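You operate a simulated robot arm through the tools that you are given. There is no shell and no other tool. Be economical: measure what you need, move in short steps, check, and stop when the job is done.

Carry out the task below with a simulated robot arm. There is one attempt and no reset: what you move stays moved.

TASK
Lay the green block in the holder, wipe off its smear, put it back and close the blue cover.
Fine: use the wiping pad and put it back.
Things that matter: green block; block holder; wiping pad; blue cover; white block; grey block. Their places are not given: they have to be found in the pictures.

It is judged by the outcome, as a careful person would: the job done as asked, and still so three seconds after it is handed in. It fails if anything else is knocked over, pushed out of place, dropped, spilled or broken.

THE ROBOT
A 7-joint arm with a two-finger parallel gripper, fixed in place. Base frame: the origin is at the foot of the arm, x ahead of it, y to its left, z up; the work surface is at about z = 860. Lengths are in mm, angles in degrees, forces in N, time in s.
With the tool pointing down near the work surface it reaches from about 240 to 680 mm from the base axis. Its first joint turns from -66.0 to 66.0 degrees. Payload 2.4 kg.
Tool frame: the origin (TCP) lies between the finger pads and is the grasp point; the fingertips stand 30 mm ahead of it; z points along the fingers, y is the line along which they close. The gripper opens to 94 mm. The fingers are 28 mm wide and 10 mm thick; the gripper's body (50 by 96 mm) begins 55 mm behind the TCP.
Orientation is told as [roll, pitch, yaw] about the base's x, y, z axes, in that order, counted from this pose: with the fingers straight down and closing along the base's y, the tool's x points along the base's -x, its y along +y and its z along -z.

THE INTERFACE
- The arm moves only by the tool step_arm. Its argument "plan" is a list of rows, each a list of 7 numbers: the shift along the tool's x, y, z in m, then the turn, a rotation vector about the tool's x, y, z in rad, then the gripper command, from -1 (shut) to 1 (fully open), values between in proportion. In form: [[x, y, z, rx, ry, rz, jaw], ...]. A call has 1 to 12 rows; each row shifts and turns the commanded pose from where the row before left it, along the tool's axes as they then stand. A row lasts 0.2 s, in which the tool goes at most 50 mm and 8.6 degrees; a call with a longer step from one row to the next is refused whole, and so is a gripper value outside its range. A pose out of reach is approached as far as the arm can. The call stops where the force on the tool passes 70 N (or 10 N more than at its start, if that is more) or the arm is blocked; 0.2 s more then pass. The fingers move at their own pace (about 153 mm/s each) and stop on an object; they squeeze with about 23 N. The grip force told is the motor's: it shows also when the fingers shut on nothing. Time passes only in rows, and 0.2 s behind the last, so rows that do not move let the fingers close. It gives the time, the measured TCP pose, the force on the tool (base axes), the opening and the grip force at its end, in the units of the frame above (readings bear some noise).
- Cameras (640 x 400 px; columns grow to the right, rows downward): "scene" is fixed at [36.4, 473.7, 1447.4]; the picture's right is [-0.75, -0.66, 0.00], its down [-0.35, 0.41, -0.84] and it looks along [0.55, -0.63, -0.54] (base axes); focal length 371 px, centre (320, 200). "wrist" rides on the gripper at [-37, 0, -58] in the tool frame; the picture's right is [0.00, -1.00, 0.00], its down [0.97, 0.00, -0.24] and it looks along [0.24, 0.00, 0.97] (tool axes); focal length 218 px, centre (320, 200).
- get_image(camera): a new picture of that camera. No time passes.
- probe_pixels(camera, pixels): there is no depth. For up to 12 entries [column, row, z] of the newest picture of that camera ("zoom" is the newest enlarged one), the place [x, y] in the base frame at which the ray of that pixel passes the height z, good to about 2 mm. No time passes.
- close_up(camera, box): a new picture of the part [left, top, right, bottom] of that camera's present view, enlarged. No time passes.
- sign_off(): hands the job in; it is judged then, once.

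Work in short steps. Measure before you move; look again where a grasp or a placing could have gone wrong, and mend it. You have 80 turns and 38 pictures in all, the two below and enlarged ones among them. Open the gripper and draw the arm clear of the work before you hand the job in, unless the task says otherwise; then end with one line.

The tools are called after ">>>" as name(argument=value, ...) on one line, values as JSON. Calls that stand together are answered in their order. step_arm: Moves the arm, as the interface text tells. Its arguments: {"type":"object","properties":{"plan":{"type":"array","items":{"type":"array","items":{"type":"number"}}}},"required":["plan"]} The other tools are called the same way: get_image (camera) takes a picture; probe_pixels (camera, pixels) gives the place at which the rays of pixels pass given heights; close_up (camera, box) takes an enlarged picture of a part of a camera's view; sign_off () hands the job in.

At the start:

```text
t: 0.0
eef_pos: [349.0, -17.2, 1103.7]
orientation: [0.1, 0.0, -0.1]
wrist_force: [-1.1, 0.5, 0.5]
gripper_width: 94.3
grasp_force: 0.1
```

scene: 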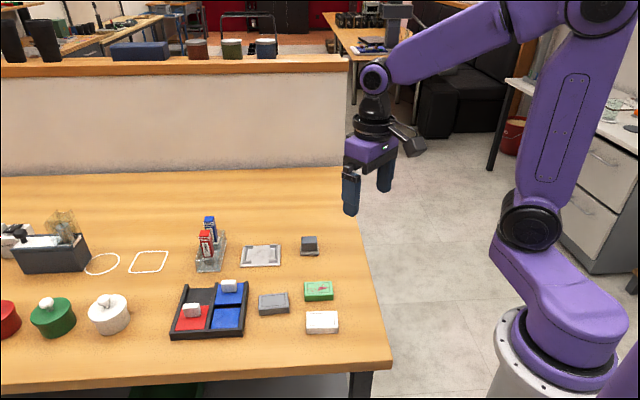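
wrist: 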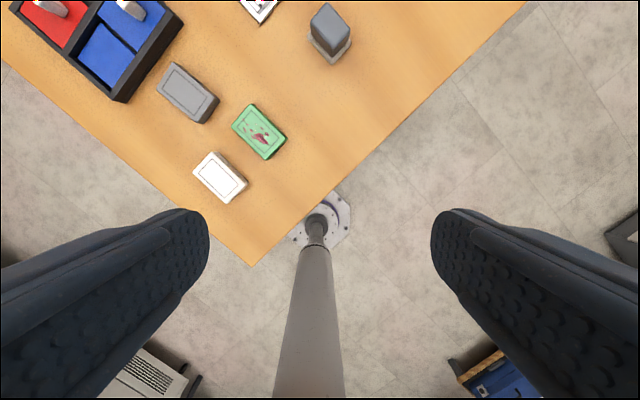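

I see the green block at scene (318,291), a grey block (273,303), a white block (322,322), a holder-like plate (261,256) and a grey object (309,245). I take enlarged views first.

>>> close_up(camera="scene", box=[160, 200, 360, 345])

>>> close_up(camera="scene", box=[0, 190, 200, 345])

```text
2.76 times, centred on (260, 272) of scene
```

zoom: 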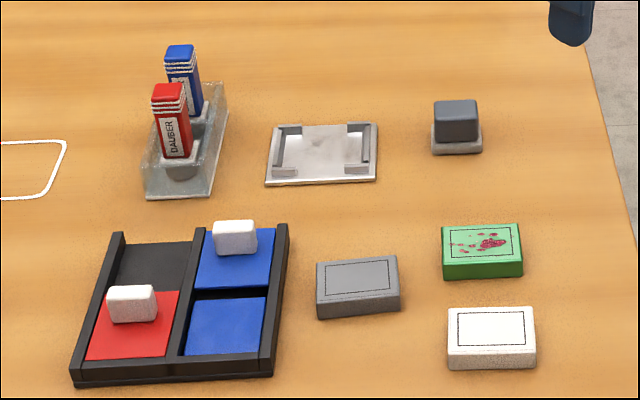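

```text
2.58 times, centred on (100, 268) of scene
```

zoom: 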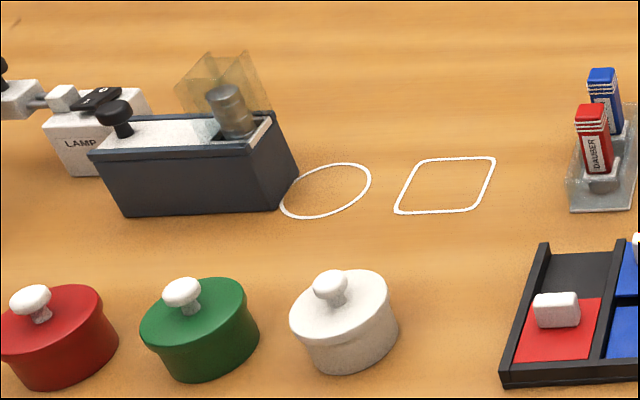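

Left lane: the red cover is over its pad. Right lane: the blue cover sits at the back, leaving the front blue pad open. I probe the rough places.

>>> probe_pixels(camera="scene", pixels=[[303.8, 281.4, 880], [332.1, 280.3, 880], [333.6, 294.1, 880], [304.6, 295.2, 880], [240, 272.6, 862], [281, 271.5, 862], [281.5, 243.5, 862], [245, 244, 862], [309.6, 253, 860], [309.6, 240, 890], [229.2, 285.4, 890], [225, 318, 870]])

```text
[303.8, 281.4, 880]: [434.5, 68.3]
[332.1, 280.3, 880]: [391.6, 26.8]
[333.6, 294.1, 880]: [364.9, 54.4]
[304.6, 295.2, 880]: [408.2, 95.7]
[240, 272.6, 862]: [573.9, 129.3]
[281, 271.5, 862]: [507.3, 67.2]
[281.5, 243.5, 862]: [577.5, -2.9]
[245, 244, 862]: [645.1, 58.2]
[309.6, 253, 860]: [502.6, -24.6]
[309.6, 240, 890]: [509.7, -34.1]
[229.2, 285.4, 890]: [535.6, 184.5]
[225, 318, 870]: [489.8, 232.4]
```

I move above the work area at yaw 45° (matching the table layout) and look from above.

>>> step_arm(plan=[[-0.033, 0.019, 0.01, 0, 0, 0, 1], [-0.033, 0.019, 0.01, 0, 0, 0, 1], [-0.033, 0.019, 0.01, 0, 0, 0, 1], [-0.033, 0.019, 0.01, 0, 0, 0, 1], [0, 0, 0, 0, 0, -0.131, 1], [0, 0, 0, 0, 0, -0.131, 1], [0, 0, 0, 0, 0, -0.131, 1], [0, 0, 0, 0, 0, -0.131, 1], [0, 0, 0, 0, 0, -0.131, 1], [0, 0, 0, 0, 0, -0.131, 1]])

>>> get_image(camera="wrist")

```text
t: 2.2
eef_pos: [482.1, 58.5, 1064.7]
orientation: [0.0, 0.0, 45.2]
wrist_force: [-0.5, 0.5, -0.6]
gripper_width: 94.0
grasp_force: 0.0
```

```text
33 pictures are left
```

wrist: 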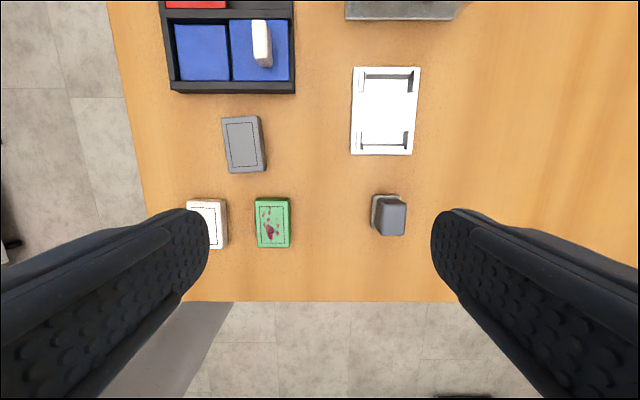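

The layout lines up with the view. I enlarge the holder and the block/pad region.

>>> close_up(camera="wrist", box=[320, 55, 448, 165])

>>> probe_pixels(camera="zoom", pixels=[[0, 0, 862], [640, 0, 862], [640, 400, 862], [0, 400, 862]])

>>> probe_pixels(camera="wrist", pixels=[[256, 199, 882], [288, 199, 882], [290, 247, 882], [256, 247, 882], [379, 200, 890], [406, 201, 890], [405, 236, 890], [378, 236, 890], [258, 21, 890], [266, 21, 890], [272, 66, 890], [263, 66, 890]])

```text
3.64 times, centred on (384, 110) of wrist
```

zoom: 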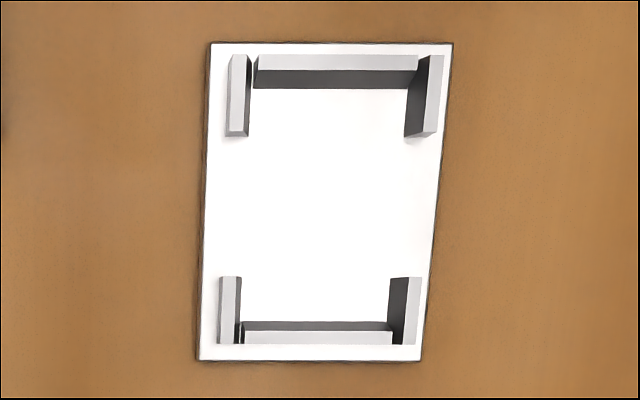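

```text
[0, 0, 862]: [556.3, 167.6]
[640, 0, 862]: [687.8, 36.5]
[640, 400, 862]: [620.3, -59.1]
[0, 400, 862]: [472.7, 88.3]
```

```text
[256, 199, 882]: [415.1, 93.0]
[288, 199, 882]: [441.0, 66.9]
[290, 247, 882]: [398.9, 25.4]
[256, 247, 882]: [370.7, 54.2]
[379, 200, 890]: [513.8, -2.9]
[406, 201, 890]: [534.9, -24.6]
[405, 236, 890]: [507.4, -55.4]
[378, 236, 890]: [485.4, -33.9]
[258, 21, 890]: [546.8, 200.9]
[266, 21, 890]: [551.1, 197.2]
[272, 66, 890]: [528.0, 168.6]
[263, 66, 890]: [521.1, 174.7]
```

I go over the holder centre, about (578,62), for a straight-down look at its inner dimensions.

>>> step_arm(plan=[[-0.0175, -0.0164, 0.025, 0, 0, 0, 1], [-0.0175, -0.0164, 0.025, 0, 0, 0, 1], [-0.0175, -0.0164, 0.025, 0, 0, 0, 1], [-0.0177, -0.0164, 0.025, 0, 0, 0, 1], [0, 0, 0, 0, 0, 0, 1]])

>>> get_image(camera="wrist")

```text
t: 3.4
eef_pos: [578.6, 62.2, 964.4]
orientation: [0.0, 0.0, 45.1]
wrist_force: [-1.1, 1.1, 0.9]
gripper_width: 94.0
grasp_force: 0.1
```

```text
31 pictures are left
```

wrist: 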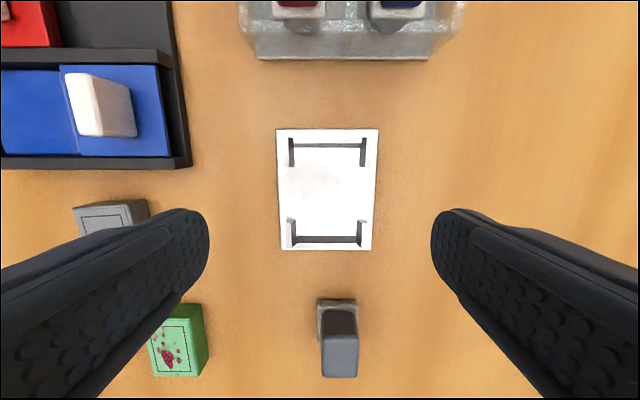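

>>> close_up(camera="wrist", box=[220, 120, 440, 258])

```text
2.90 times, centred on (330, 189) of wrist
```

zoom: 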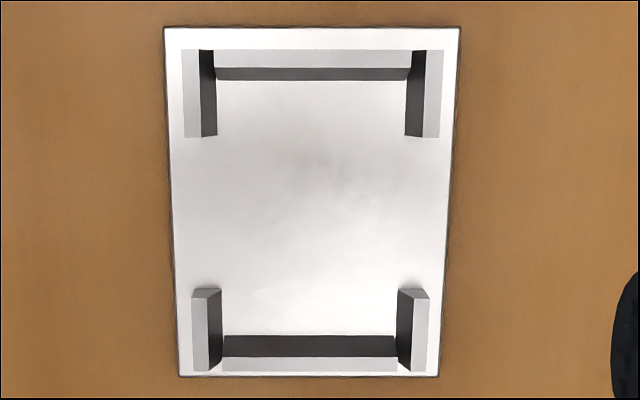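

>>> probe_pixels(camera="zoom", pixels=[[216, 80, 864], [406, 80, 864], [398, 335, 864], [223, 335, 864], [200, 51, 874], [425, 51, 874], [412, 358, 874], [208, 358, 874], [163, 27, 862], [461, 27, 862], [438, 377, 862], [179, 377, 862]])

```text
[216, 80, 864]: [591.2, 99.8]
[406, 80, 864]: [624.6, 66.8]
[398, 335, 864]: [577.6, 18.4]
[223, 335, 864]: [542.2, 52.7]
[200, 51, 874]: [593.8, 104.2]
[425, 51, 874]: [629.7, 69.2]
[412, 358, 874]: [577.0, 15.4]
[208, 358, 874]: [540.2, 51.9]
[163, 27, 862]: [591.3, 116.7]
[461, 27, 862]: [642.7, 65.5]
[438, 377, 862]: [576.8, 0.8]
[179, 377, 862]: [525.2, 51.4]
```

The holder's inner space is about 47×68 mm, centred near (584,59.3), and its long axis matches the block's. Next I look straight down on the green block.

>>> step_arm(plan=[[0.0314, 0.0308, 0, 0, 0, 0, 1], [0.0314, 0.0308, 0, 0, 0, 0, 1], [0.0314, 0.0308, 0, 0, 0, 0, 1], [0.0314, 0.0308, 0, 0, 0, 0, 1], [0, 0, 0, 0, 0, 0, 1]])

>>> close_up(camera="wrist", box=[200, 110, 440, 260])

```text
t: 4.6
eef_pos: [401.2, 60.2, 964.6]
orientation: [0.0, 0.0, 45.2]
wrist_force: [0.4, -0.5, -0.1]
gripper_width: 93.9
grasp_force: 0.0
```

```text
2.67 times, centred on (320, 185) of wrist
```

zoom: 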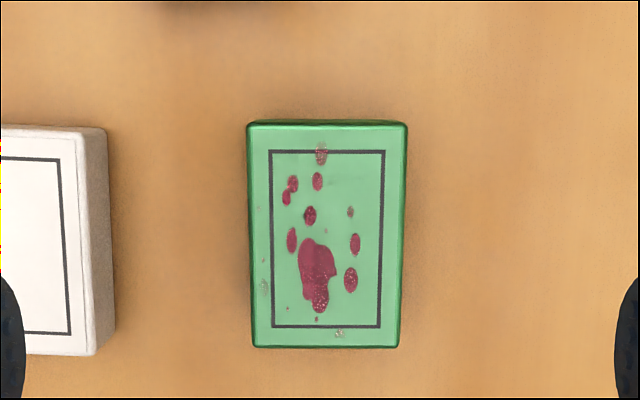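

>>> probe_pixels(camera="zoom", pixels=[[249, 126, 880], [405, 126, 880], [397, 345, 880], [254, 345, 880], [247, 122, 862], [408, 122, 862], [248, 122, 890], [20, 200, 880], [108, 128, 862], [94, 356, 862]])

```text
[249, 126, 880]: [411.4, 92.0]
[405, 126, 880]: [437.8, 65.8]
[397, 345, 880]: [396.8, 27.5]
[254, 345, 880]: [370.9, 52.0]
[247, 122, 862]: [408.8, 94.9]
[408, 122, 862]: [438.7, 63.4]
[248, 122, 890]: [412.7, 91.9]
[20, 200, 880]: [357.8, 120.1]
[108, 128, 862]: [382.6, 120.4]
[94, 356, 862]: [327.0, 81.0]
```

Green block centre is (404.2,59.3) with its axis at 45°. The white block is about 33 mm away, so I narrow the jaws to ~62 mm, centre, descend to TCP z≈896 and close.

>>> step_arm(plan=[[-0.0015, -0.0028, 0, 0, 0, 0, 0.32], [0, 0, 0, 0, 0, 0, 0.32], [0, 0, 0.025, 0, 0, 0, 0.32], [0, 0, 0.025, 0, 0, 0, 0.32], [0, 0, 0.0186, 0, 0, 0, 0.32], [0, 0, 0, 0, 0, 0, 0.32]])

>>> step_arm(plan=[[0, 0, 0, 0, 0, 0, -1], [0, 0, 0, 0, 0, 0, -1], [0, 0, 0, 0, 0, 0, -1]])

```text
t: 6.0
eef_pos: [405.0, 59.1, 896.8]
orientation: [0.0, 0.1, 45.0]
wrist_force: [0.8, 0.2, -0.4]
gripper_width: 61.9
grasp_force: 0.1
```

```text
t: 6.8
eef_pos: [404.3, 58.1, 896.2]
orientation: [0.0, 0.0, 45.1]
wrist_force: [-1.0, 0.7, -0.2]
gripper_width: 39.4
grasp_force: 22.8
```

Grasped (39.4 mm). Lift 45 mm and carry to over the holder.

>>> step_arm(plan=[[0, 0, -0.0225, 0, 0, 0, -1], [0, 0, -0.0225, 0, 0, 0, -1], [-0.0254, -0.0255, 0, 0, 0, 0, -1], [-0.0254, -0.0255, 0, 0, 0, 0, -1], [-0.0254, -0.0255, 0, 0, 0, 0, -1], [-0.0254, -0.0255, 0, 0, 0, 0, -1], [-0.0253, -0.0253, 0, 0, 0, 0, -1], [0, 0, 0, 0, 0, 0, -1]])

>>> close_up(camera="wrist", box=[200, 100, 440, 250])

```text
t: 8.6
eef_pos: [583.9, 59.1, 941.3]
orientation: [-0.1, 0.0, 45.0]
wrist_force: [0.2, -0.6, 0.1]
gripper_width: 0.0
grasp_force: 22.7
```

```text
2.67 times, centred on (320, 175) of wrist
```

zoom: 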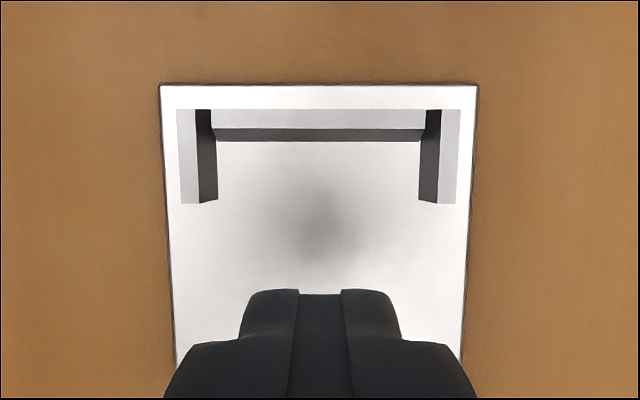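

The gripper reads 0 mm, so the block slipped out. I look at the scene to find it.

>>> close_up(camera="scene", box=[160, 200, 360, 345])

```text
2.76 times, centred on (260, 272) of scene
```

zoom: 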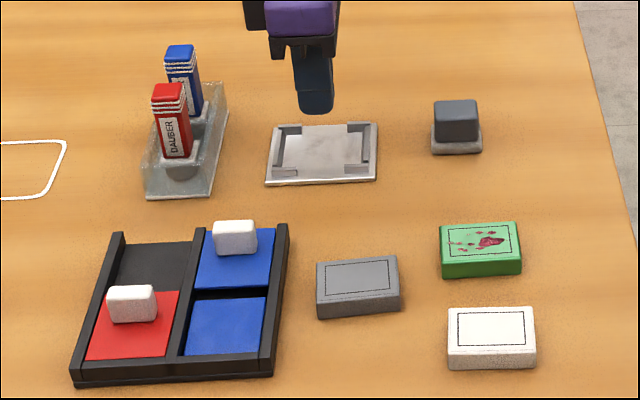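

The block is still at its place, shifted only slightly. I measure its height to choose a deeper grip.

>>> probe_pixels(camera="zoom", pixels=[[443, 278, 860], [442, 260, 870], [442, 260, 875], [442, 260, 880], [442, 260, 885], [521, 273, 860], [521, 256, 870], [521, 256, 880]])

```text
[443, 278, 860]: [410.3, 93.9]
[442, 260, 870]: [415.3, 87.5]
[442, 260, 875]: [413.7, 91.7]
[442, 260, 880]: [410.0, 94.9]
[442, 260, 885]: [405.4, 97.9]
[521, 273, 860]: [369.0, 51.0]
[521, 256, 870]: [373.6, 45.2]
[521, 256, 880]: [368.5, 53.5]
```

Block top is about z 878, so the earlier grip was shallow. I go back over it with jaws at 62 mm and check from above.

>>> step_arm(plan=[[0.0254, 0.0255, -0.004, 0, 0, 0, -1], [0.0254, 0.0255, -0.004, 0, 0, 0, -1], [0.0254, 0.0255, -0.004, 0, 0, 0, -1], [0.0254, 0.0255, -0.004, 0, 0, 0, 0.32], [0.0253, 0.0253, -0.004, 0, 0, 0, 0.32], [0, 0, 0, 0, 0, 0, 0.32]])

>>> close_up(camera="wrist", box=[200, 110, 440, 260])

>>> probe_pixels(camera="zoom", pixels=[[0, 0, 878], [640, 0, 878], [640, 400, 878], [0, 400, 878]])

```text
t: 10.0
eef_pos: [404.5, 59.5, 962.4]
orientation: [0.1, 0.0, 45.1]
wrist_force: [-0.7, 0.5, -0.1]
gripper_width: 61.7
grasp_force: 0.1
```

```text
2.67 times, centred on (320, 185) of wrist
```

zoom: 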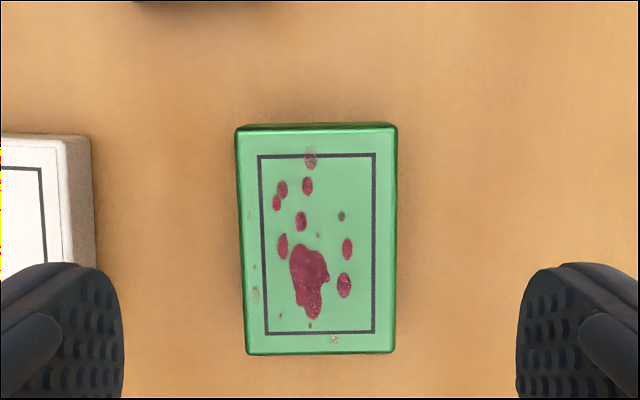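

```text
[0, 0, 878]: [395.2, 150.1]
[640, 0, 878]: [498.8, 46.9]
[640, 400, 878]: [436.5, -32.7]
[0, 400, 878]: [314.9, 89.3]
```

>>> probe_pixels(camera="zoom", pixels=[[239, 131, 878], [395, 128, 878], [391, 350, 878], [248, 352, 878]])

```text
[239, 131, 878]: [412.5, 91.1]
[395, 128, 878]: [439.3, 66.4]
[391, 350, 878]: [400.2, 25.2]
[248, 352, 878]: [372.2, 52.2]
```

Block centre is now (406,58.7), about 2 mm off its original (404,59.2). I descend deeper to z≈892 and squeeze longer, then lift slowly.

>>> step_arm(plan=[[-0.0005, -0.0017, 0, 0, 0, 0, 0.32], [0, 0, 0.025, 0, 0, 0, 0.32], [0, 0, 0.025, 0, 0, 0, 0.32], [0, 0, 0.0124, 0, 0, 0, 0.32], [0, 0, 0.008, 0, 0, 0, 0.32], [0, 0, 0, 0, 0, 0, 0.32]])

>>> step_arm(plan=[[0, 0, 0, 0, 0, 0, -1], [0, 0, 0, 0, 0, 0, -1], [0, 0, 0, 0, 0, 0, -1], [0, 0, 0, 0, 0, 0, -1], [0, 0, -0.003, 0, 0, 0, -1], [0, 0, -0.005, 0, 0, 0, -1], [0, 0, -0.005, 0, 0, 0, -1]])

```text
t: 11.4
eef_pos: [406.5, 58.3, 890.3]
orientation: [0.0, 0.1, 45.1]
wrist_force: [0.0, -0.1, 0.7]
gripper_width: 62.0
grasp_force: 0.0
```

```text
t: 13.0
eef_pos: [406.2, 59.4, 903.6]
orientation: [0.0, 0.0, 45.1]
wrist_force: [0.1, 0.9, -1.0]
gripper_width: 39.5
grasp_force: 22.9
```

>>> step_arm(plan=[[0, 0, -0.008, 0, 0, 0, -1], [0, 0, -0.008, 0, 0, 0, -1], [0, 0, -0.01, 0, 0, 0, -1], [0, 0, -0.01, 0, 0, 0, -1]])

```text
t: 14.0
eef_pos: [406.5, 58.5, 939.1]
orientation: [0.1, -0.1, 45.1]
wrist_force: [1.1, -0.2, -0.5]
gripper_width: 39.6
grasp_force: 22.7
```

Held (39.6 mm). I carry it gently to the holder.

>>> step_arm(plan=[[-0.01, -0.01, -0.002, 0, 0, 0, -1], [-0.016, -0.016, 0, 0, 0, 0, -1], [-0.02, -0.02, 0, 0, 0, 0, -1], [-0.02, -0.02, 0, 0, 0, 0, -1], [-0.02, -0.02, 0, 0, 0, 0, -1], [-0.018, -0.0174, 0, 0, 0, 0, -1], [-0.014, -0.014, 0, 0, 0, 0, -1], [-0.008, -0.008, 0, 0, 0, 0, -1], [0, 0, 0, 0, 0, 0, -1]])

>>> get_image(camera="wrist")

```text
t: 16.0
eef_pos: [583.7, 59.3, 940.0]
orientation: [0.0, 0.0, 45.1]
wrist_force: [-0.1, 0.1, -0.1]
gripper_width: 39.5
grasp_force: 23.2
```

```text
25 pictures are left
```

wrist: 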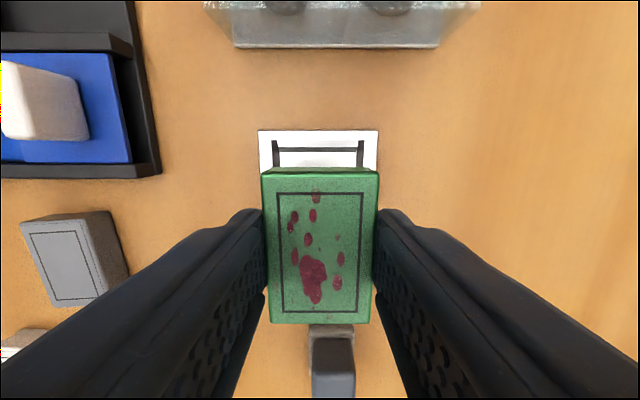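

Block is aligned with the holder. I lower it, with small last steps watching the force.

>>> step_arm(plan=[[0, 0, 0.01, 0, 0, 0, -1], [0, 0, 0.012, 0, 0, 0, -1], [0, 0, 0.01, 0, 0, 0, -1], [0, 0, 0.008, 0, 0, 0, -1], [0, 0, 0, 0, 0, 0, -1]])

>>> step_arm(plan=[[0, 0, 0.003, 0, 0, 0, -1], [0, 0, 0, 0, 0, 0, -1]])

```text
t: 17.2
eef_pos: [584.5, 58.8, 901.8]
orientation: [0.0, 0.0, 45.0]
wrist_force: [0.4, -0.4, -0.9]
gripper_width: 39.5
grasp_force: 23.2
```

```text
t: 17.8
eef_pos: [583.5, 58.8, 897.2]
orientation: [0.1, 0.0, 45.1]
wrist_force: [-0.4, 0.4, -1.6]
gripper_width: 39.4
grasp_force: 23.0
```

>>> step_arm(plan=[[0, 0, 0.002, 0, 0, 0, -1], [0, 0, 0, 0, 0, 0, -1]])

```text
t: 18.4
eef_pos: [584.3, 59.6, 896.8]
orientation: [0.0, 0.0, 45.0]
wrist_force: [-1.1, -0.4, -1.2]
gripper_width: 39.4
grasp_force: 23.1
```

>>> step_arm(plan=[[0, 0, 0.002, 0, 0, 0, -1], [0, 0, 0, 0, 0, 0, -1]])

```text
t: 19.0
eef_pos: [585.5, 58.5, 895.4]
orientation: [0.0, -0.1, 45.1]
wrist_force: [-5.8, 0.0, 17.8]
gripper_width: 39.7
grasp_force: 23.0
```

Contact at 17.8 N: it's seated. I release and rise to look.

>>> step_arm(plan=[[0, 0, -0.001, 0, 0, 0, -1], [0, 0, 0, 0, 0, 0, 0.32], [0, 0, 0, 0, 0, 0, 0.32], [0, 0, -0.02, 0, 0, 0, 0.32], [0, 0, -0.025, 0, 0, 0, 0.32], [0, 0, -0.025, 0, 0, 0, 0.32], [0, 0, 0, 0, 0, 0, 0.32]])

>>> get_image(camera="wrist")

```text
t: 20.6
eef_pos: [582.6, 58.2, 966.2]
orientation: [0.0, 0.0, 45.0]
wrist_force: [-0.8, 0.1, 0.0]
gripper_width: 62.0
grasp_force: 0.1
```

```text
24 pictures are left
```

wrist: 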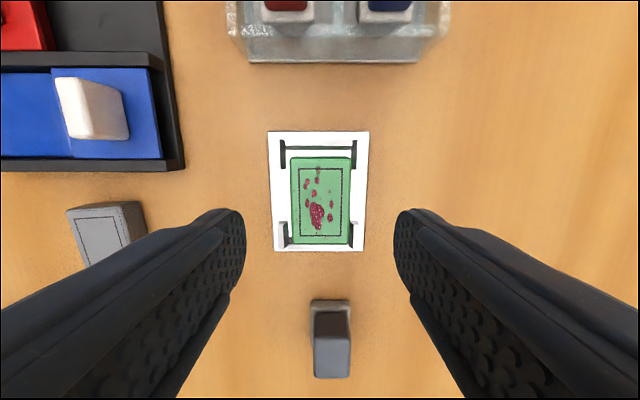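

Block is in the holder. Now I go over the wiping pad, near (510,-30).

>>> step_arm(plan=[[0.028, -0.0028, 0, 0, 0, 0, 0.32], [0.028, -0.0028, 0, 0, 0, 0, 0.32], [0.028, -0.0028, 0, 0, 0, 0, 0.32], [0.0297, -0.0026, 0, 0, 0, 0, 0.32], [0, 0, 0, 0, 0, 0, 0.32]])

>>> close_up(camera="wrist", box=[200, 110, 440, 260])

>>> close_up(camera="scene", box=[270, 220, 350, 270])

```text
t: 21.8
eef_pos: [511.4, -28.1, 965.1]
orientation: [0.1, 0.0, 45.0]
wrist_force: [0.4, 0.0, -0.4]
gripper_width: 62.3
grasp_force: 0.0
```

```text
2.67 times, centred on (320, 185) of wrist
```

zoom: 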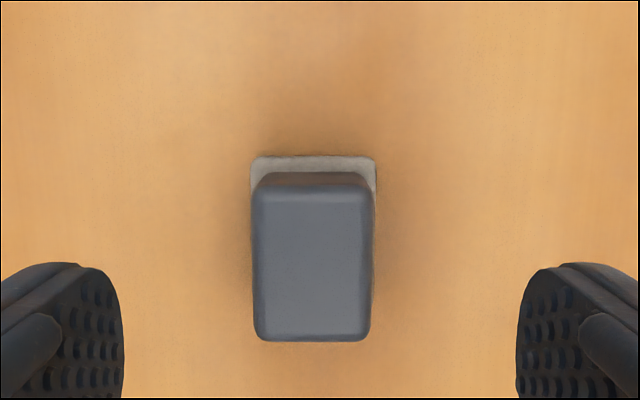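

```text
8.00 times, centred on (310, 245) of scene
```

zoom: 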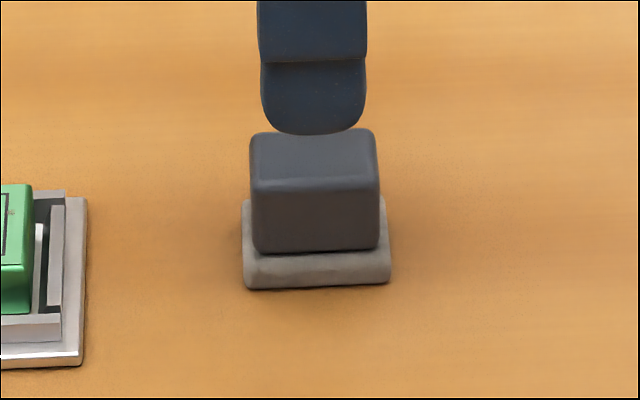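

The pad has a dark handle (~26 mm across) on a pale sole. Its centre is at tool offset (+2,+1.8) mm, with the handle top near z 890. I probe heights in the scene zoom before descending.

>>> probe_pixels(camera="zoom", pixels=[[317, 288, 860], [317, 256, 866], [317, 256, 869], [317, 256, 872], [315, 186, 885], [315, 186, 890], [315, 186, 895], [315, 250, 869], [315, 250, 872]])

```text
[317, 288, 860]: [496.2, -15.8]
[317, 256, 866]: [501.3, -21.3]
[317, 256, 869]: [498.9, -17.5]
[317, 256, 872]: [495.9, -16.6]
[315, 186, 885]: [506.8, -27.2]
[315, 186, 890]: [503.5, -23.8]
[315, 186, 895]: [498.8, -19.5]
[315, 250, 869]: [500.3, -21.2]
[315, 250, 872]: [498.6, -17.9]
```

Sole top is ~871 and handle top ~894. I descend to TCP z≈903 and close on the handle.

>>> step_arm(plan=[[0.0012, 0.0018, 0.012, 0, 0, 0, 0.32], [0, 0, 0.02, 0, 0, 0, 0.32], [0, 0, 0.018, 0, 0, 0, 0.32], [0, 0, 0.012, 0, 0, 0, 0.32], [0, 0, 0, 0, 0, 0, 0.32], [0, 0, 0, 0, 0, 0, -1], [0, 0, 0, 0, 0, 0, -1], [0, 0, 0, 0, 0, 0, -1], [0, 0, 0, 0, 0, 0, -1]])

```text
t: 23.8
eef_pos: [509.8, -28.4, 903.2]
orientation: [0.0, -0.1, 45.1]
wrist_force: [0.5, 0.1, 0.6]
gripper_width: 27.2
grasp_force: 23.1
```

>>> step_arm(plan=[[0, 0, -0.003, 0, 0, 0, -1], [0, 0, -0.006, 0, 0, 0, -1], [0, 0, -0.01, 0, 0, 0, -1], [0, 0, -0.014, 0, 0, 0, -1], [0, 0, -0.014, 0, 0, 0, -1], [0, 0, 0, 0, 0, 0, -1]])

>>> close_up(camera="scene", box=[230, 200, 350, 275])

```text
t: 25.2
eef_pos: [507.9, -29.1, 950.5]
orientation: [0.0, 0.0, 45.1]
wrist_force: [-0.4, 0.3, -0.6]
gripper_width: 27.2
grasp_force: 22.9
```

```text
5.33 times, centred on (290, 238) of scene
```

zoom: 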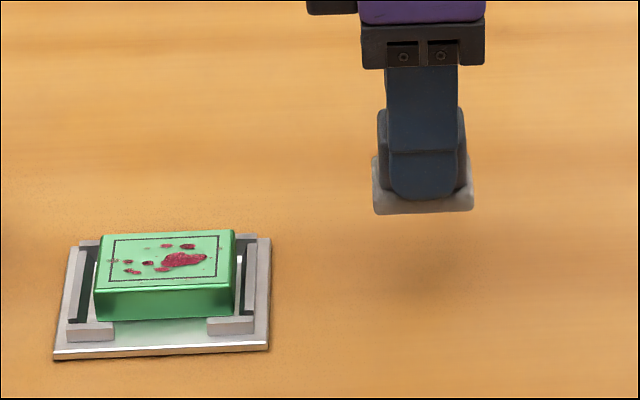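

Handle and sole came up together as one pad, and the sole bottom is at TCP−43. I move over the block at (584.5,59.1).

>>> step_arm(plan=[[-0.012, 0.001, 0, 0, 0, 0, -1], [-0.02, 0.0014, 0, 0, 0, 0, -1], [-0.025, 0.0018, 0, 0, 0, 0, -1], [-0.025, 0.0018, 0, 0, 0, 0, -1], [-0.02, 0.0014, 0, 0, 0, 0, -1], [-0.0125, 0.0008, 0, 0, 0, 0, -1], [0, 0, 0, 0, 0, 0, -1]])

>>> step_arm(plan=[[0, 0, 0.01, 0, 0, 0, -1], [0, 0, 0.01, 0, 0, 0, -1], [0, 0, 0.003, 0, 0, 0, -1], [0, 0, 0, 0, 0, 0, -1]])

```text
t: 26.8
eef_pos: [584.1, 57.9, 950.2]
orientation: [0.0, 0.0, 45.0]
wrist_force: [0.6, -0.4, -1.0]
gripper_width: 27.0
grasp_force: 22.4
```

```text
t: 27.8
eef_pos: [585.5, 58.1, 926.3]
orientation: [-0.1, 0.0, 45.1]
wrist_force: [0.1, 0.0, -1.3]
gripper_width: 27.2
grasp_force: 23.5
```

Not yet touching; I lower in 1.5 mm steps.

>>> step_arm(plan=[[0, 0, 0.002, 0, 0, 0, -1], [0, 0, 0, 0, 0, 0, -1]])

>>> step_arm(plan=[[0, 0, 0.0015, 0, 0, 0, -1], [0, 0, 0, 0, 0, 0, -1]])

```text
t: 28.4
eef_pos: [584.6, 57.8, 926.6]
orientation: [0.0, -0.1, 45.1]
wrist_force: [-4.0, 0.6, 15.9]
gripper_width: 27.0
grasp_force: 22.5
```

```text
t: 29.0
eef_pos: [585.0, 58.4, 925.1]
orientation: [-0.2, -0.3, 45.1]
wrist_force: [-4.3, 0.8, 33.9]
gripper_width: 27.1
grasp_force: 23.3
```

Contact; 34 N is more than needed, so I back off ~1.5 mm and wipe in strokes along the block's length.

>>> step_arm(plan=[[0, 0, -0.0017, 0, 0, 0, -1], [0.007, 0, 0, 0, 0, 0, -1], [0.007, 0, 0, 0, 0, 0, -1], [-0.01, 0, 0, 0, 0, 0, -1], [-0.01, 0, 0, 0, 0, 0, -1], [-0.008, 0, 0, 0, 0, 0, -1], [0.007, 0.002, 0, 0, 0, 0, -1], [0.007, 0.002, 0, 0, 0, 0, -1], [0, 0, 0, 0, 0, 0, -1]])

```text
t: 31.0
eef_pos: [581.9, 62.4, 925.7]
orientation: [-0.1, -0.3, 45.2]
wrist_force: [4.2, 6.9, 18.4]
gripper_width: 27.2
grasp_force: 22.8
```

>>> step_arm(plan=[[0.007, 0, 0, 0, 0, 0, -1], [0.007, 0, 0, 0, 0, 0, -1], [-0.01, 0, 0, 0, 0, 0, -1], [-0.01, 0, 0, 0, 0, 0, -1], [-0.008, 0, 0, 0, 0, 0, -1], [0, -0.008, 0, 0, 0, 0, -1], [0.01, 0, 0, 0, 0, 0, -1], [0.01, 0, 0, 0, 0, 0, -1], [0.008, 0, 0, 0, 0, 0, -1], [-0.007, 0.002, 0, 0, 0, 0, -1], [-0.007, 0.002, 0, 0, 0, 0, -1]])

>>> step_arm(plan=[[0, 0, -0.006, 0, 0, 0, -1], [0, 0, -0.02, 0, 0, 0, -1], [0, 0, -0.02, 0, 0, 0, -1], [0.025, 0, 0, 0, 0, 0, -1], [0.025, 0, 0, 0, 0, 0, -1], [0.02, 0, 0, 0, 0, 0, -1], [0, 0, 0, 0, 0, 0, -1]])

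>>> close_up(camera="scene", box=[210, 200, 330, 275])

```text
t: 33.4
eef_pos: [584.3, 55.9, 926.6]
orientation: [0.0, 0.1, 44.9]
wrist_force: [-4.3, -12.4, 26.7]
gripper_width: 26.8
grasp_force: 23.1
```

```text
t: 35.0
eef_pos: [535.6, 8.6, 971.9]
orientation: [0.0, 0.0, 45.1]
wrist_force: [-0.3, 0.4, -0.1]
gripper_width: 26.8
grasp_force: 23.3
```

```text
5.33 times, centred on (270, 238) of scene
```

zoom: 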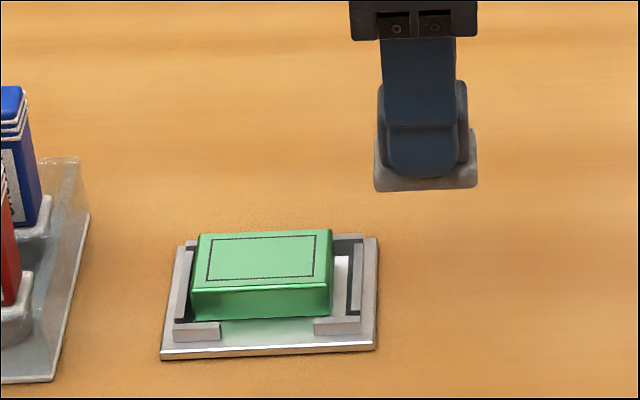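

The block is clean and the pad is still square in the grip. I put the pad back where it came from.

>>> step_arm(plan=[[0.015, -0.0028, 0, 0, 0, 0, -1], [0.015, -0.0028, 0, 0, 0, 0, -1], [0.0145, -0.0026, 0, 0, 0, 0, -1], [0, 0, 0.02, 0, 0, 0, -1], [0, 0, 0.02, 0, 0, 0, -1], [0, 0, 0.015, 0, 0, 0, -1], [0, 0, 0.008, 0, 0, 0, -1], [0, 0, 0, 0, 0, 0, -1]])

>>> step_arm(plan=[[0, 0, 0.003, 0, 0, 0, -1], [0, 0, 0, 0, 0, 0, -1]])

```text
t: 36.8
eef_pos: [509.9, -28.2, 908.7]
orientation: [0.0, 0.0, 45.1]
wrist_force: [-0.5, 0.0, -0.7]
gripper_width: 27.0
grasp_force: 22.8
```

```text
t: 37.4
eef_pos: [508.9, -28.9, 905.2]
orientation: [0.1, -0.1, 45.1]
wrist_force: [0.4, 0.9, -0.4]
gripper_width: 27.1
grasp_force: 23.3
```

>>> step_arm(plan=[[0, 0, 0.0015, 0, 0, 0, -1], [0, 0, 0, 0, 0, 0, -1]])

```text
t: 38.0
eef_pos: [509.7, -28.9, 904.8]
orientation: [0.0, 0.1, 45.2]
wrist_force: [-0.2, 0.8, -0.6]
gripper_width: 27.0
grasp_force: 22.4
```

>>> step_arm(plan=[[0, 0, 0.001, 0, 0, 0, -1], [0, 0, 0.0005, 0, 0, 0, -1], [0, 0, 0, 0, 0, 0, -1]])

```text
t: 38.8
eef_pos: [509.7, -29.1, 902.8]
orientation: [0.0, 0.0, 45.1]
wrist_force: [-2.2, -0.1, 6.8]
gripper_width: 27.2
grasp_force: 23.0
```

Touching down (6.8 N). I release, rise and look.

>>> step_arm(plan=[[0, 0, 0, 0, 0, 0, 0.32], [0, 0, 0, 0, 0, 0, 0.32], [0, 0, -0.02, 0, 0, 0, 0.32], [0, 0, -0.02, 0, 0, 0, 0.32], [0, 0, -0.023, 0, 0, 0, 0.32], [0, 0, 0, 0, 0, 0, 0.32]])

>>> close_up(camera="wrist", box=[200, 110, 440, 260])

```text
t: 40.2
eef_pos: [508.2, -29.2, 966.4]
orientation: [-0.1, 0.0, 45.0]
wrist_force: [-0.5, 0.2, 0.6]
gripper_width: 62.0
grasp_force: 0.0
```

```text
2.67 times, centred on (320, 185) of wrist
```

zoom: 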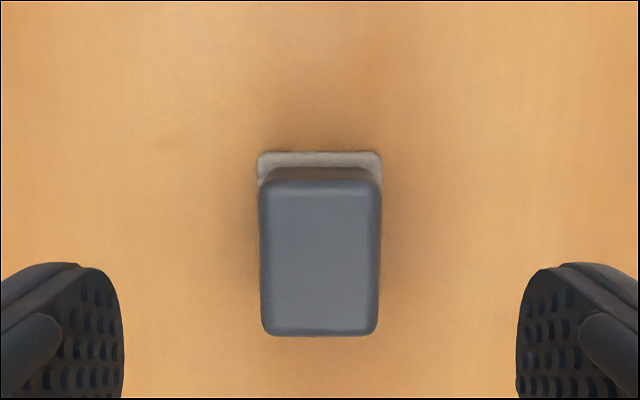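

Pad is back in its place. Now I return over the green block for a look before grasping.

>>> step_arm(plan=[[-0.028, 0.002, 0, 0, 0, 0, 0.32], [-0.028, 0.002, 0, 0, 0, 0, 0.32], [-0.028, 0.002, 0, 0, 0, 0, 0.32], [-0.0305, 0.0022, 0, 0, 0, 0, 0.32], [0, 0, 0, 0, 0, 0, 0.32]])

>>> close_up(camera="wrist", box=[200, 110, 440, 260])

>>> probe_pixels(camera="zoom", pixels=[[320, 240, 882]])

```text
t: 41.4
eef_pos: [585.0, 57.5, 965.5]
orientation: [0.0, 0.0, 45.1]
wrist_force: [0.8, 0.4, 0.0]
gripper_width: 62.0
grasp_force: 0.0
```

```text
2.67 times, centred on (320, 185) of wrist
```

zoom: 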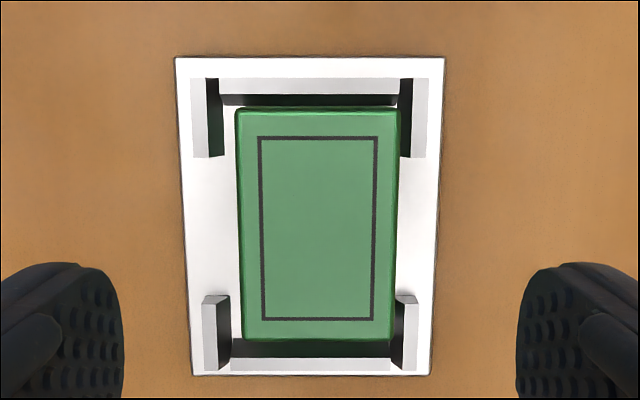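

```text
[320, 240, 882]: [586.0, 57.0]
```

>>> probe_pixels(camera="zoom", pixels=[[237, 112, 882], [398, 112, 882], [392, 336, 882], [247, 336, 882]])

```text
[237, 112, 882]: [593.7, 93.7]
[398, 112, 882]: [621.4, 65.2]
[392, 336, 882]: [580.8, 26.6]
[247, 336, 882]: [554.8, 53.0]
```

Top is fully clean. Block centre is at tool offset (−3.4,−0.4) mm, which also centres the fingers between the holder walls. I descend to z≈896 and grip.

>>> step_arm(plan=[[-0.0034, -0.0004, 0, 0, 0, 0, 0.32], [0, 0, 0.025, 0, 0, 0, 0.32], [0, 0, 0.025, 0, 0, 0, 0.32], [0, 0, 0.012, 0, 0, 0, 0.32], [0, 0, 0.0075, 0, 0, 0, 0.32], [0, 0, 0, 0, 0, 0, 0.32]])

>>> step_arm(plan=[[0, 0, 0, 0, 0, 0, -1], [0, 0, 0, 0, 0, 0, -1], [0, 0, 0, 0, 0, 0, -1], [0, 0, 0, 0, 0, 0, -1], [0, 0, -0.003, 0, 0, 0, -1], [0, 0, -0.005, 0, 0, 0, -1], [0, 0, -0.008, 0, 0, 0, -1], [0, 0, -0.01, 0, 0, 0, -1], [0, 0, -0.01, 0, 0, 0, -1], [0, 0, -0.01, 0, 0, 0, -1]])

```text
t: 42.8
eef_pos: [587.8, 58.9, 895.0]
orientation: [-0.1, 0.0, 45.1]
wrist_force: [0.2, 0.1, 0.3]
gripper_width: 62.0
grasp_force: 0.1
```

```text
t: 45.0
eef_pos: [586.9, 58.6, 942.0]
orientation: [-0.1, 0.0, 45.1]
wrist_force: [0.2, 0.7, -0.9]
gripper_width: 39.4
grasp_force: 22.9
```

Held at 39.4 mm. I carry it back to its original place, centre (404,59.2).

>>> step_arm(plan=[[0.008, 0.008, -0.003, 0, 0, 0, -1], [0.016, 0.016, 0, 0, 0, 0, -1], [0.02, 0.02, 0, 0, 0, 0, -1], [0.02, 0.02, 0, 0, 0, 0, -1], [0.02, 0.02, 0, 0, 0, 0, -1], [0.02, 0.02, 0, 0, 0, 0, -1], [0.0152, 0.016, 0, 0, 0, 0, -1], [0.01, 0.01, 0, 0, 0, 0, -1], [0, 0, 0, 0, 0, 0, -1]])

>>> step_arm(plan=[[0, 0, 0.015, 0, 0, 0, -1], [0, 0, 0.015, 0, 0, 0, -1], [0, 0, 0.01, 0, 0, 0, -1], [0, 0, 0.006, 0, 0, 0, -1], [0, 0, 0, 0, 0, 0, -1]])

```text
t: 47.0
eef_pos: [402.5, 61.0, 944.9]
orientation: [0.0, -0.1, 45.1]
wrist_force: [0.8, -0.1, -0.2]
gripper_width: 39.5
grasp_force: 23.0
```

```text
t: 48.2
eef_pos: [404.1, 62.5, 900.1]
orientation: [0.1, 0.0, 45.1]
wrist_force: [0.4, -0.6, -1.4]
gripper_width: 39.0
grasp_force: 22.6
```

Slightly off in y (≈+2 mm); I correct and lower on.

>>> step_arm(plan=[[0.0012, -0.0018, 0, 0, 0, 0, -1], [0, 0, 0.004, 0, 0, 0, -1], [0, 0, 0, 0, 0, 0, -1]])

>>> step_arm(plan=[[0, 0, 0.002, 0, 0, 0, -1], [0, 0, 0, 0, 0, 0, -1]])

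```text
t: 49.0
eef_pos: [404.6, 58.1, 895.4]
orientation: [-0.1, -0.1, 45.0]
wrist_force: [0.2, -0.5, -2.2]
gripper_width: 39.3
grasp_force: 22.7
```

```text
t: 49.6
eef_pos: [404.4, 58.0, 892.5]
orientation: [0.0, 0.1, 45.1]
wrist_force: [0.2, 0.1, -1.6]
gripper_width: 39.4
grasp_force: 23.2
```

>>> step_arm(plan=[[0, 0, 0.001, 0, 0, 0, -1], [0, 0, 0.0005, 0, 0, 0, -1], [0, 0, 0, 0, 0, 0, -1]])

```text
t: 50.4
eef_pos: [404.1, 59.3, 891.2]
orientation: [0.0, -0.1, 45.1]
wrist_force: [0.9, -0.8, -1.5]
gripper_width: 39.3
grasp_force: 23.0
```

>>> step_arm(plan=[[0, 0, 0.001, 0, 0, 0, -1], [0, 0, 0, 0, 0, 0, -1]])

```text
t: 51.0
eef_pos: [404.0, 58.1, 889.9]
orientation: [0.0, -0.1, 45.1]
wrist_force: [-0.1, -0.4, 0.0]
gripper_width: 39.3
grasp_force: 22.8
```

Weight is taken up by the table. I release, rise, and check.

>>> step_arm(plan=[[0, 0, 0.0003, 0, 0, 0, -1], [0, 0, 0, 0, 0, 0, 0.32], [0, 0, 0, 0, 0, 0, 0.32], [0, 0, -0.025, 0, 0, 0, 0.32], [0, 0, -0.025, 0, 0, 0, 0.32], [0, 0, -0.024, 0, 0, 0, 0.32], [0, 0, 0, 0, 0, 0, 0.32]])

>>> close_up(camera="wrist", box=[200, 110, 440, 260])

>>> probe_pixels(camera="zoom", pixels=[[0, 0, 880]])

```text
t: 52.6
eef_pos: [403.7, 57.5, 963.9]
orientation: [0.0, 0.1, 45.1]
wrist_force: [0.3, -0.3, -0.1]
gripper_width: 62.1
grasp_force: 0.1
```

```text
2.67 times, centred on (320, 185) of wrist
```

zoom: 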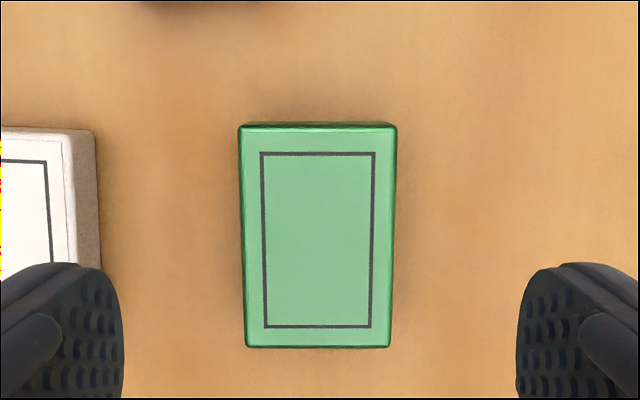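

```text
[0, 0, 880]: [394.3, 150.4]
```

Block is back within ~1 mm and clean. Now I go over the tray to see the blue cover and its knob from above.

>>> step_arm(plan=[[0, 0, -0.036, 0, 0, 0, 0.32], [-0.0366, 0.0009, 0, 0, 0, 0, 0.32], [-0.0366, 0.0009, 0, 0, 0, 0, 0.32], [-0.0366, 0.0009, 0, 0, 0, 0, 0.32], [-0.0366, 0.0009, 0, 0, 0, 0, 0.32], [-0.0366, 0.0009, 0, 0, 0, 0, 0.32], [0, 0, 0, 0, 0, 0, 0.32]])

>>> get_image(camera="wrist")

>>> close_up(camera="scene", box=[160, 270, 260, 345])

```text
t: 54.2
eef_pos: [530.0, 191.1, 999.8]
orientation: [-0.1, -0.1, 45.1]
wrist_force: [0.4, -0.9, -0.2]
gripper_width: 61.9
grasp_force: 0.1
```

```text
16 pictures are left
```

wrist: 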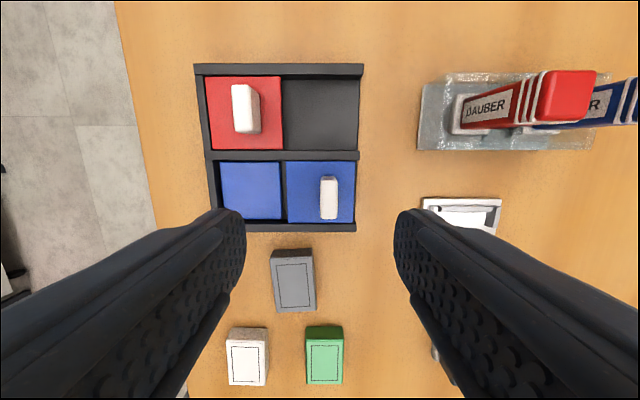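

```text
5.33 times, centred on (210, 308) of scene
```

zoom: 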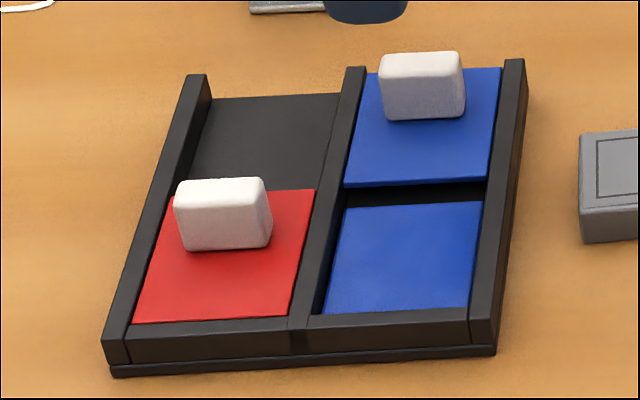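

Red shows the closed position (cover against the front). I enlarge the wrist view of the tray to measure.

>>> close_up(camera="wrist", box=[180, 55, 380, 240])

>>> probe_pixels(camera="scene", pixels=[[214, 288, 870]])

```text
2.16 times, centred on (280, 148) of wrist
```

zoom: 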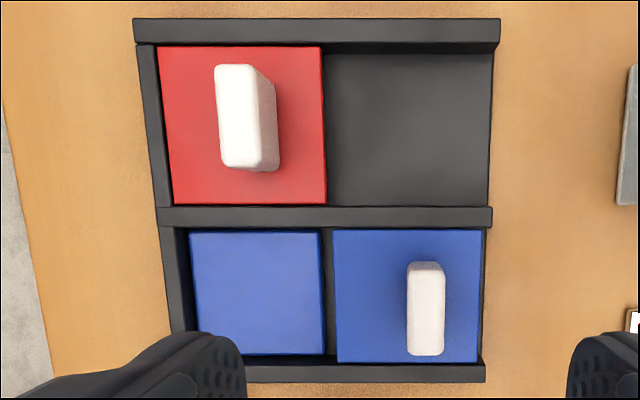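

```text
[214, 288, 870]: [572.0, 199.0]
```

>>> probe_pixels(camera="zoom", pixels=[[158, 47, 872], [322, 47, 872], [327, 203, 872], [172, 204, 872], [333, 230, 872], [481, 230, 872], [477, 362, 872], [338, 362, 872], [408, 264, 895], [444, 264, 895], [442, 354, 895], [409, 354, 895]])

```text
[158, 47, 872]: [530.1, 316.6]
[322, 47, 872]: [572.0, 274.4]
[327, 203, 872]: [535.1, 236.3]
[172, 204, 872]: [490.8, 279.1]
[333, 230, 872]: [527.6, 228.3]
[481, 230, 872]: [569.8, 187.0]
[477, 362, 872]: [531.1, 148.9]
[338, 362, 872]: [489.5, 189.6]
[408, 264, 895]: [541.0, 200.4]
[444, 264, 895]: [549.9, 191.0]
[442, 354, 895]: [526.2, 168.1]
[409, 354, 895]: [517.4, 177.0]
```

Blue cover centre is (529.5,188.5). Its knob (≈13×33 mm) is at (533.4,184.4), gripped along the slide direction. The needed slide is ≈61.5 mm along tool +y. I lower part way over the knob and check.

>>> step_arm(plan=[[0.0019, -0.0067, 0, 0, 0, 0, 0.32], [0, 0, 0.025, 0, 0, 0, 0.32], [0, 0, 0.025, 0, 0, 0, 0.32], [0, 0, 0.02, 0, 0, 0, 0.32], [0, 0, 0.01, 0, 0, 0, 0.32], [0, 0, 0, 0, 0, 0, 0.32]])

>>> close_up(camera="scene", box=[160, 255, 280, 345])

>>> close_up(camera="wrist", box=[200, 130, 440, 280])

```text
t: 55.6
eef_pos: [534.5, 185.6, 920.1]
orientation: [0.1, 0.1, 45.1]
wrist_force: [-0.3, 0.5, -0.7]
gripper_width: 62.0
grasp_force: 0.1
```

```text
4.44 times, centred on (220, 300) of scene
```

zoom: 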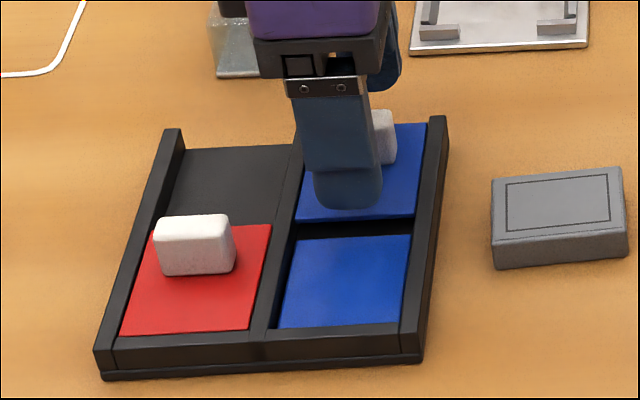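

```text
2.67 times, centred on (320, 205) of wrist
```

zoom: 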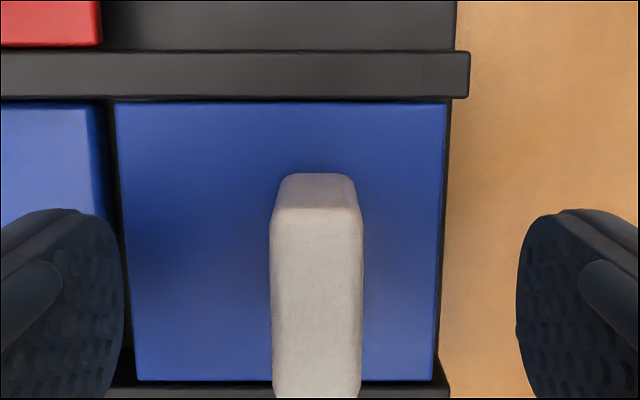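

Well centred across the knob; along it I shift +2.5 mm, lower to z≈906 and close.

>>> step_arm(plan=[[0.0025, 0, 0.004, 0, 0, 0, 0.32], [0, 0, 0.006, 0, 0, 0, 0.32], [0, 0, 0.004, 0, 0, 0, 0.32], [0, 0, 0, 0, 0, 0, 0.32], [0, 0, 0, 0, 0, 0, -1], [0, 0, 0, 0, 0, 0, -1], [0, 0, 0, 0, 0, 0, -1], [0, 0, 0, 0, 0, 0, -1]])

```text
t: 57.4
eef_pos: [534.3, 185.0, 909.4]
orientation: [-0.2, -0.7, 45.1]
wrist_force: [-6.0, 10.3, 50.3]
gripper_width: 12.5
grasp_force: 44.5
```

Fingertips press on the cover (50 N), whose surface is near z 879. I open, rise 5 mm, and grip again.

>>> step_arm(plan=[[0, 0, -0.003, 0, 0, 0, -1], [0, 0, -0.002, 0, 0, 0, 0], [0, 0, 0, 0, 0, 0, 0], [0, 0, 0, 0, 0, 0, 0]])

>>> step_arm(plan=[[0, 0, 0, 0, 0, 0, -1], [0, 0, 0, 0, 0, 0, -1], [0, 0, 0, 0, 0, 0, -1]])

```text
t: 58.4
eef_pos: [530.5, 182.8, 910.0]
orientation: [0.2, 0.1, 45.1]
wrist_force: [0.3, 0.2, -0.5]
gripper_width: 46.9
grasp_force: 0.1
```

```text
t: 59.2
eef_pos: [531.9, 182.4, 911.4]
orientation: [0.2, 0.2, 45.2]
wrist_force: [-4.1, -0.9, -5.3]
gripper_width: 12.2
grasp_force: 45.2
```

Light vertical load now. I slide 20 mm along +y and check.

>>> step_arm(plan=[[0, 0.005, 0, 0, 0, 0, -1], [0, 0.005, 0, 0, 0, 0, -1], [0, 0.005, 0, 0, 0, 0, -1], [0, 0.005, 0, 0, 0, 0, -1], [0, 0, 0, 0, 0, 0, -1]])

>>> close_up(camera="scene", box=[160, 255, 280, 345])

```text
t: 60.4
eef_pos: [517.7, 197.1, 912.3]
orientation: [0.2, 0.1, 45.0]
wrist_force: [-3.6, -3.7, -13.6]
gripper_width: 12.1
grasp_force: 45.5
```

```text
4.44 times, centred on (220, 300) of scene
```

zoom: 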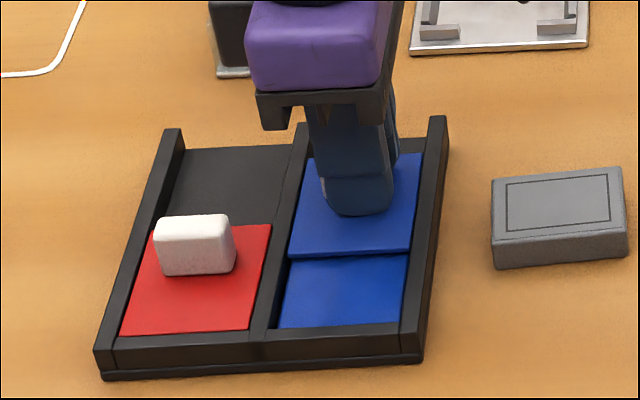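

It slides nicely. I relieve the small upward pull by 0.8 mm and continue.

>>> step_arm(plan=[[0, 0, 0.0008, 0, 0, 0, -1], [0, 0.006, 0, 0, 0, 0, -1], [0, 0.006, 0, 0, 0, 0, -1], [0, 0.006, 0, 0, 0, 0, -1], [0, 0.006, 0, 0, 0, 0, -1], [0, 0.006, 0, 0, 0, 0, -1], [0, 0.005, 0, 0, 0, 0, -1], [0, 0, 0, 0, 0, 0, -1]])

```text
t: 62.2
eef_pos: [493.5, 222.7, 909.7]
orientation: [0.0, -0.1, 45.1]
wrist_force: [-11.5, -8.5, 5.5]
gripper_width: 12.2
grasp_force: 45.3
```

>>> step_arm(plan=[[0, 0.002, 0, 0, 0, 0, -1], [0, 0.002, 0, 0, 0, 0, -1], [0, 0.001, 0, 0, 0, 0, -1], [0, 0, 0, 0, 0, 0, -1]])

>>> step_arm(plan=[[0, 0.0015, 0, 0, 0, 0, -1], [0, 0, 0, 0, 0, 0, -1]])

```text
t: 63.2
eef_pos: [489.9, 224.8, 911.2]
orientation: [0.0, 0.0, 45.1]
wrist_force: [-3.5, -9.9, 7.6]
gripper_width: 11.7
grasp_force: 45.2
```

```text
t: 63.8
eef_pos: [488.9, 224.5, 909.8]
orientation: [0.0, -0.1, 45.0]
wrist_force: [4.8, -15.3, 4.5]
gripper_width: 12.0
grasp_force: 45.2
```

Resistance along the slide has risen to ~14 N, which suggests the end stop. I look.

>>> close_up(camera="scene", box=[160, 255, 280, 345])

```text
4.44 times, centred on (220, 300) of scene
```

zoom: 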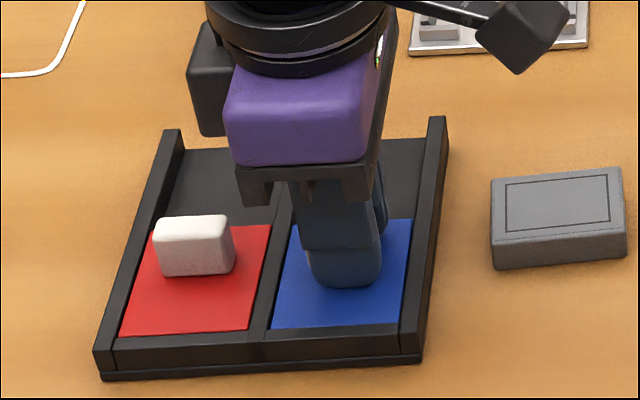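

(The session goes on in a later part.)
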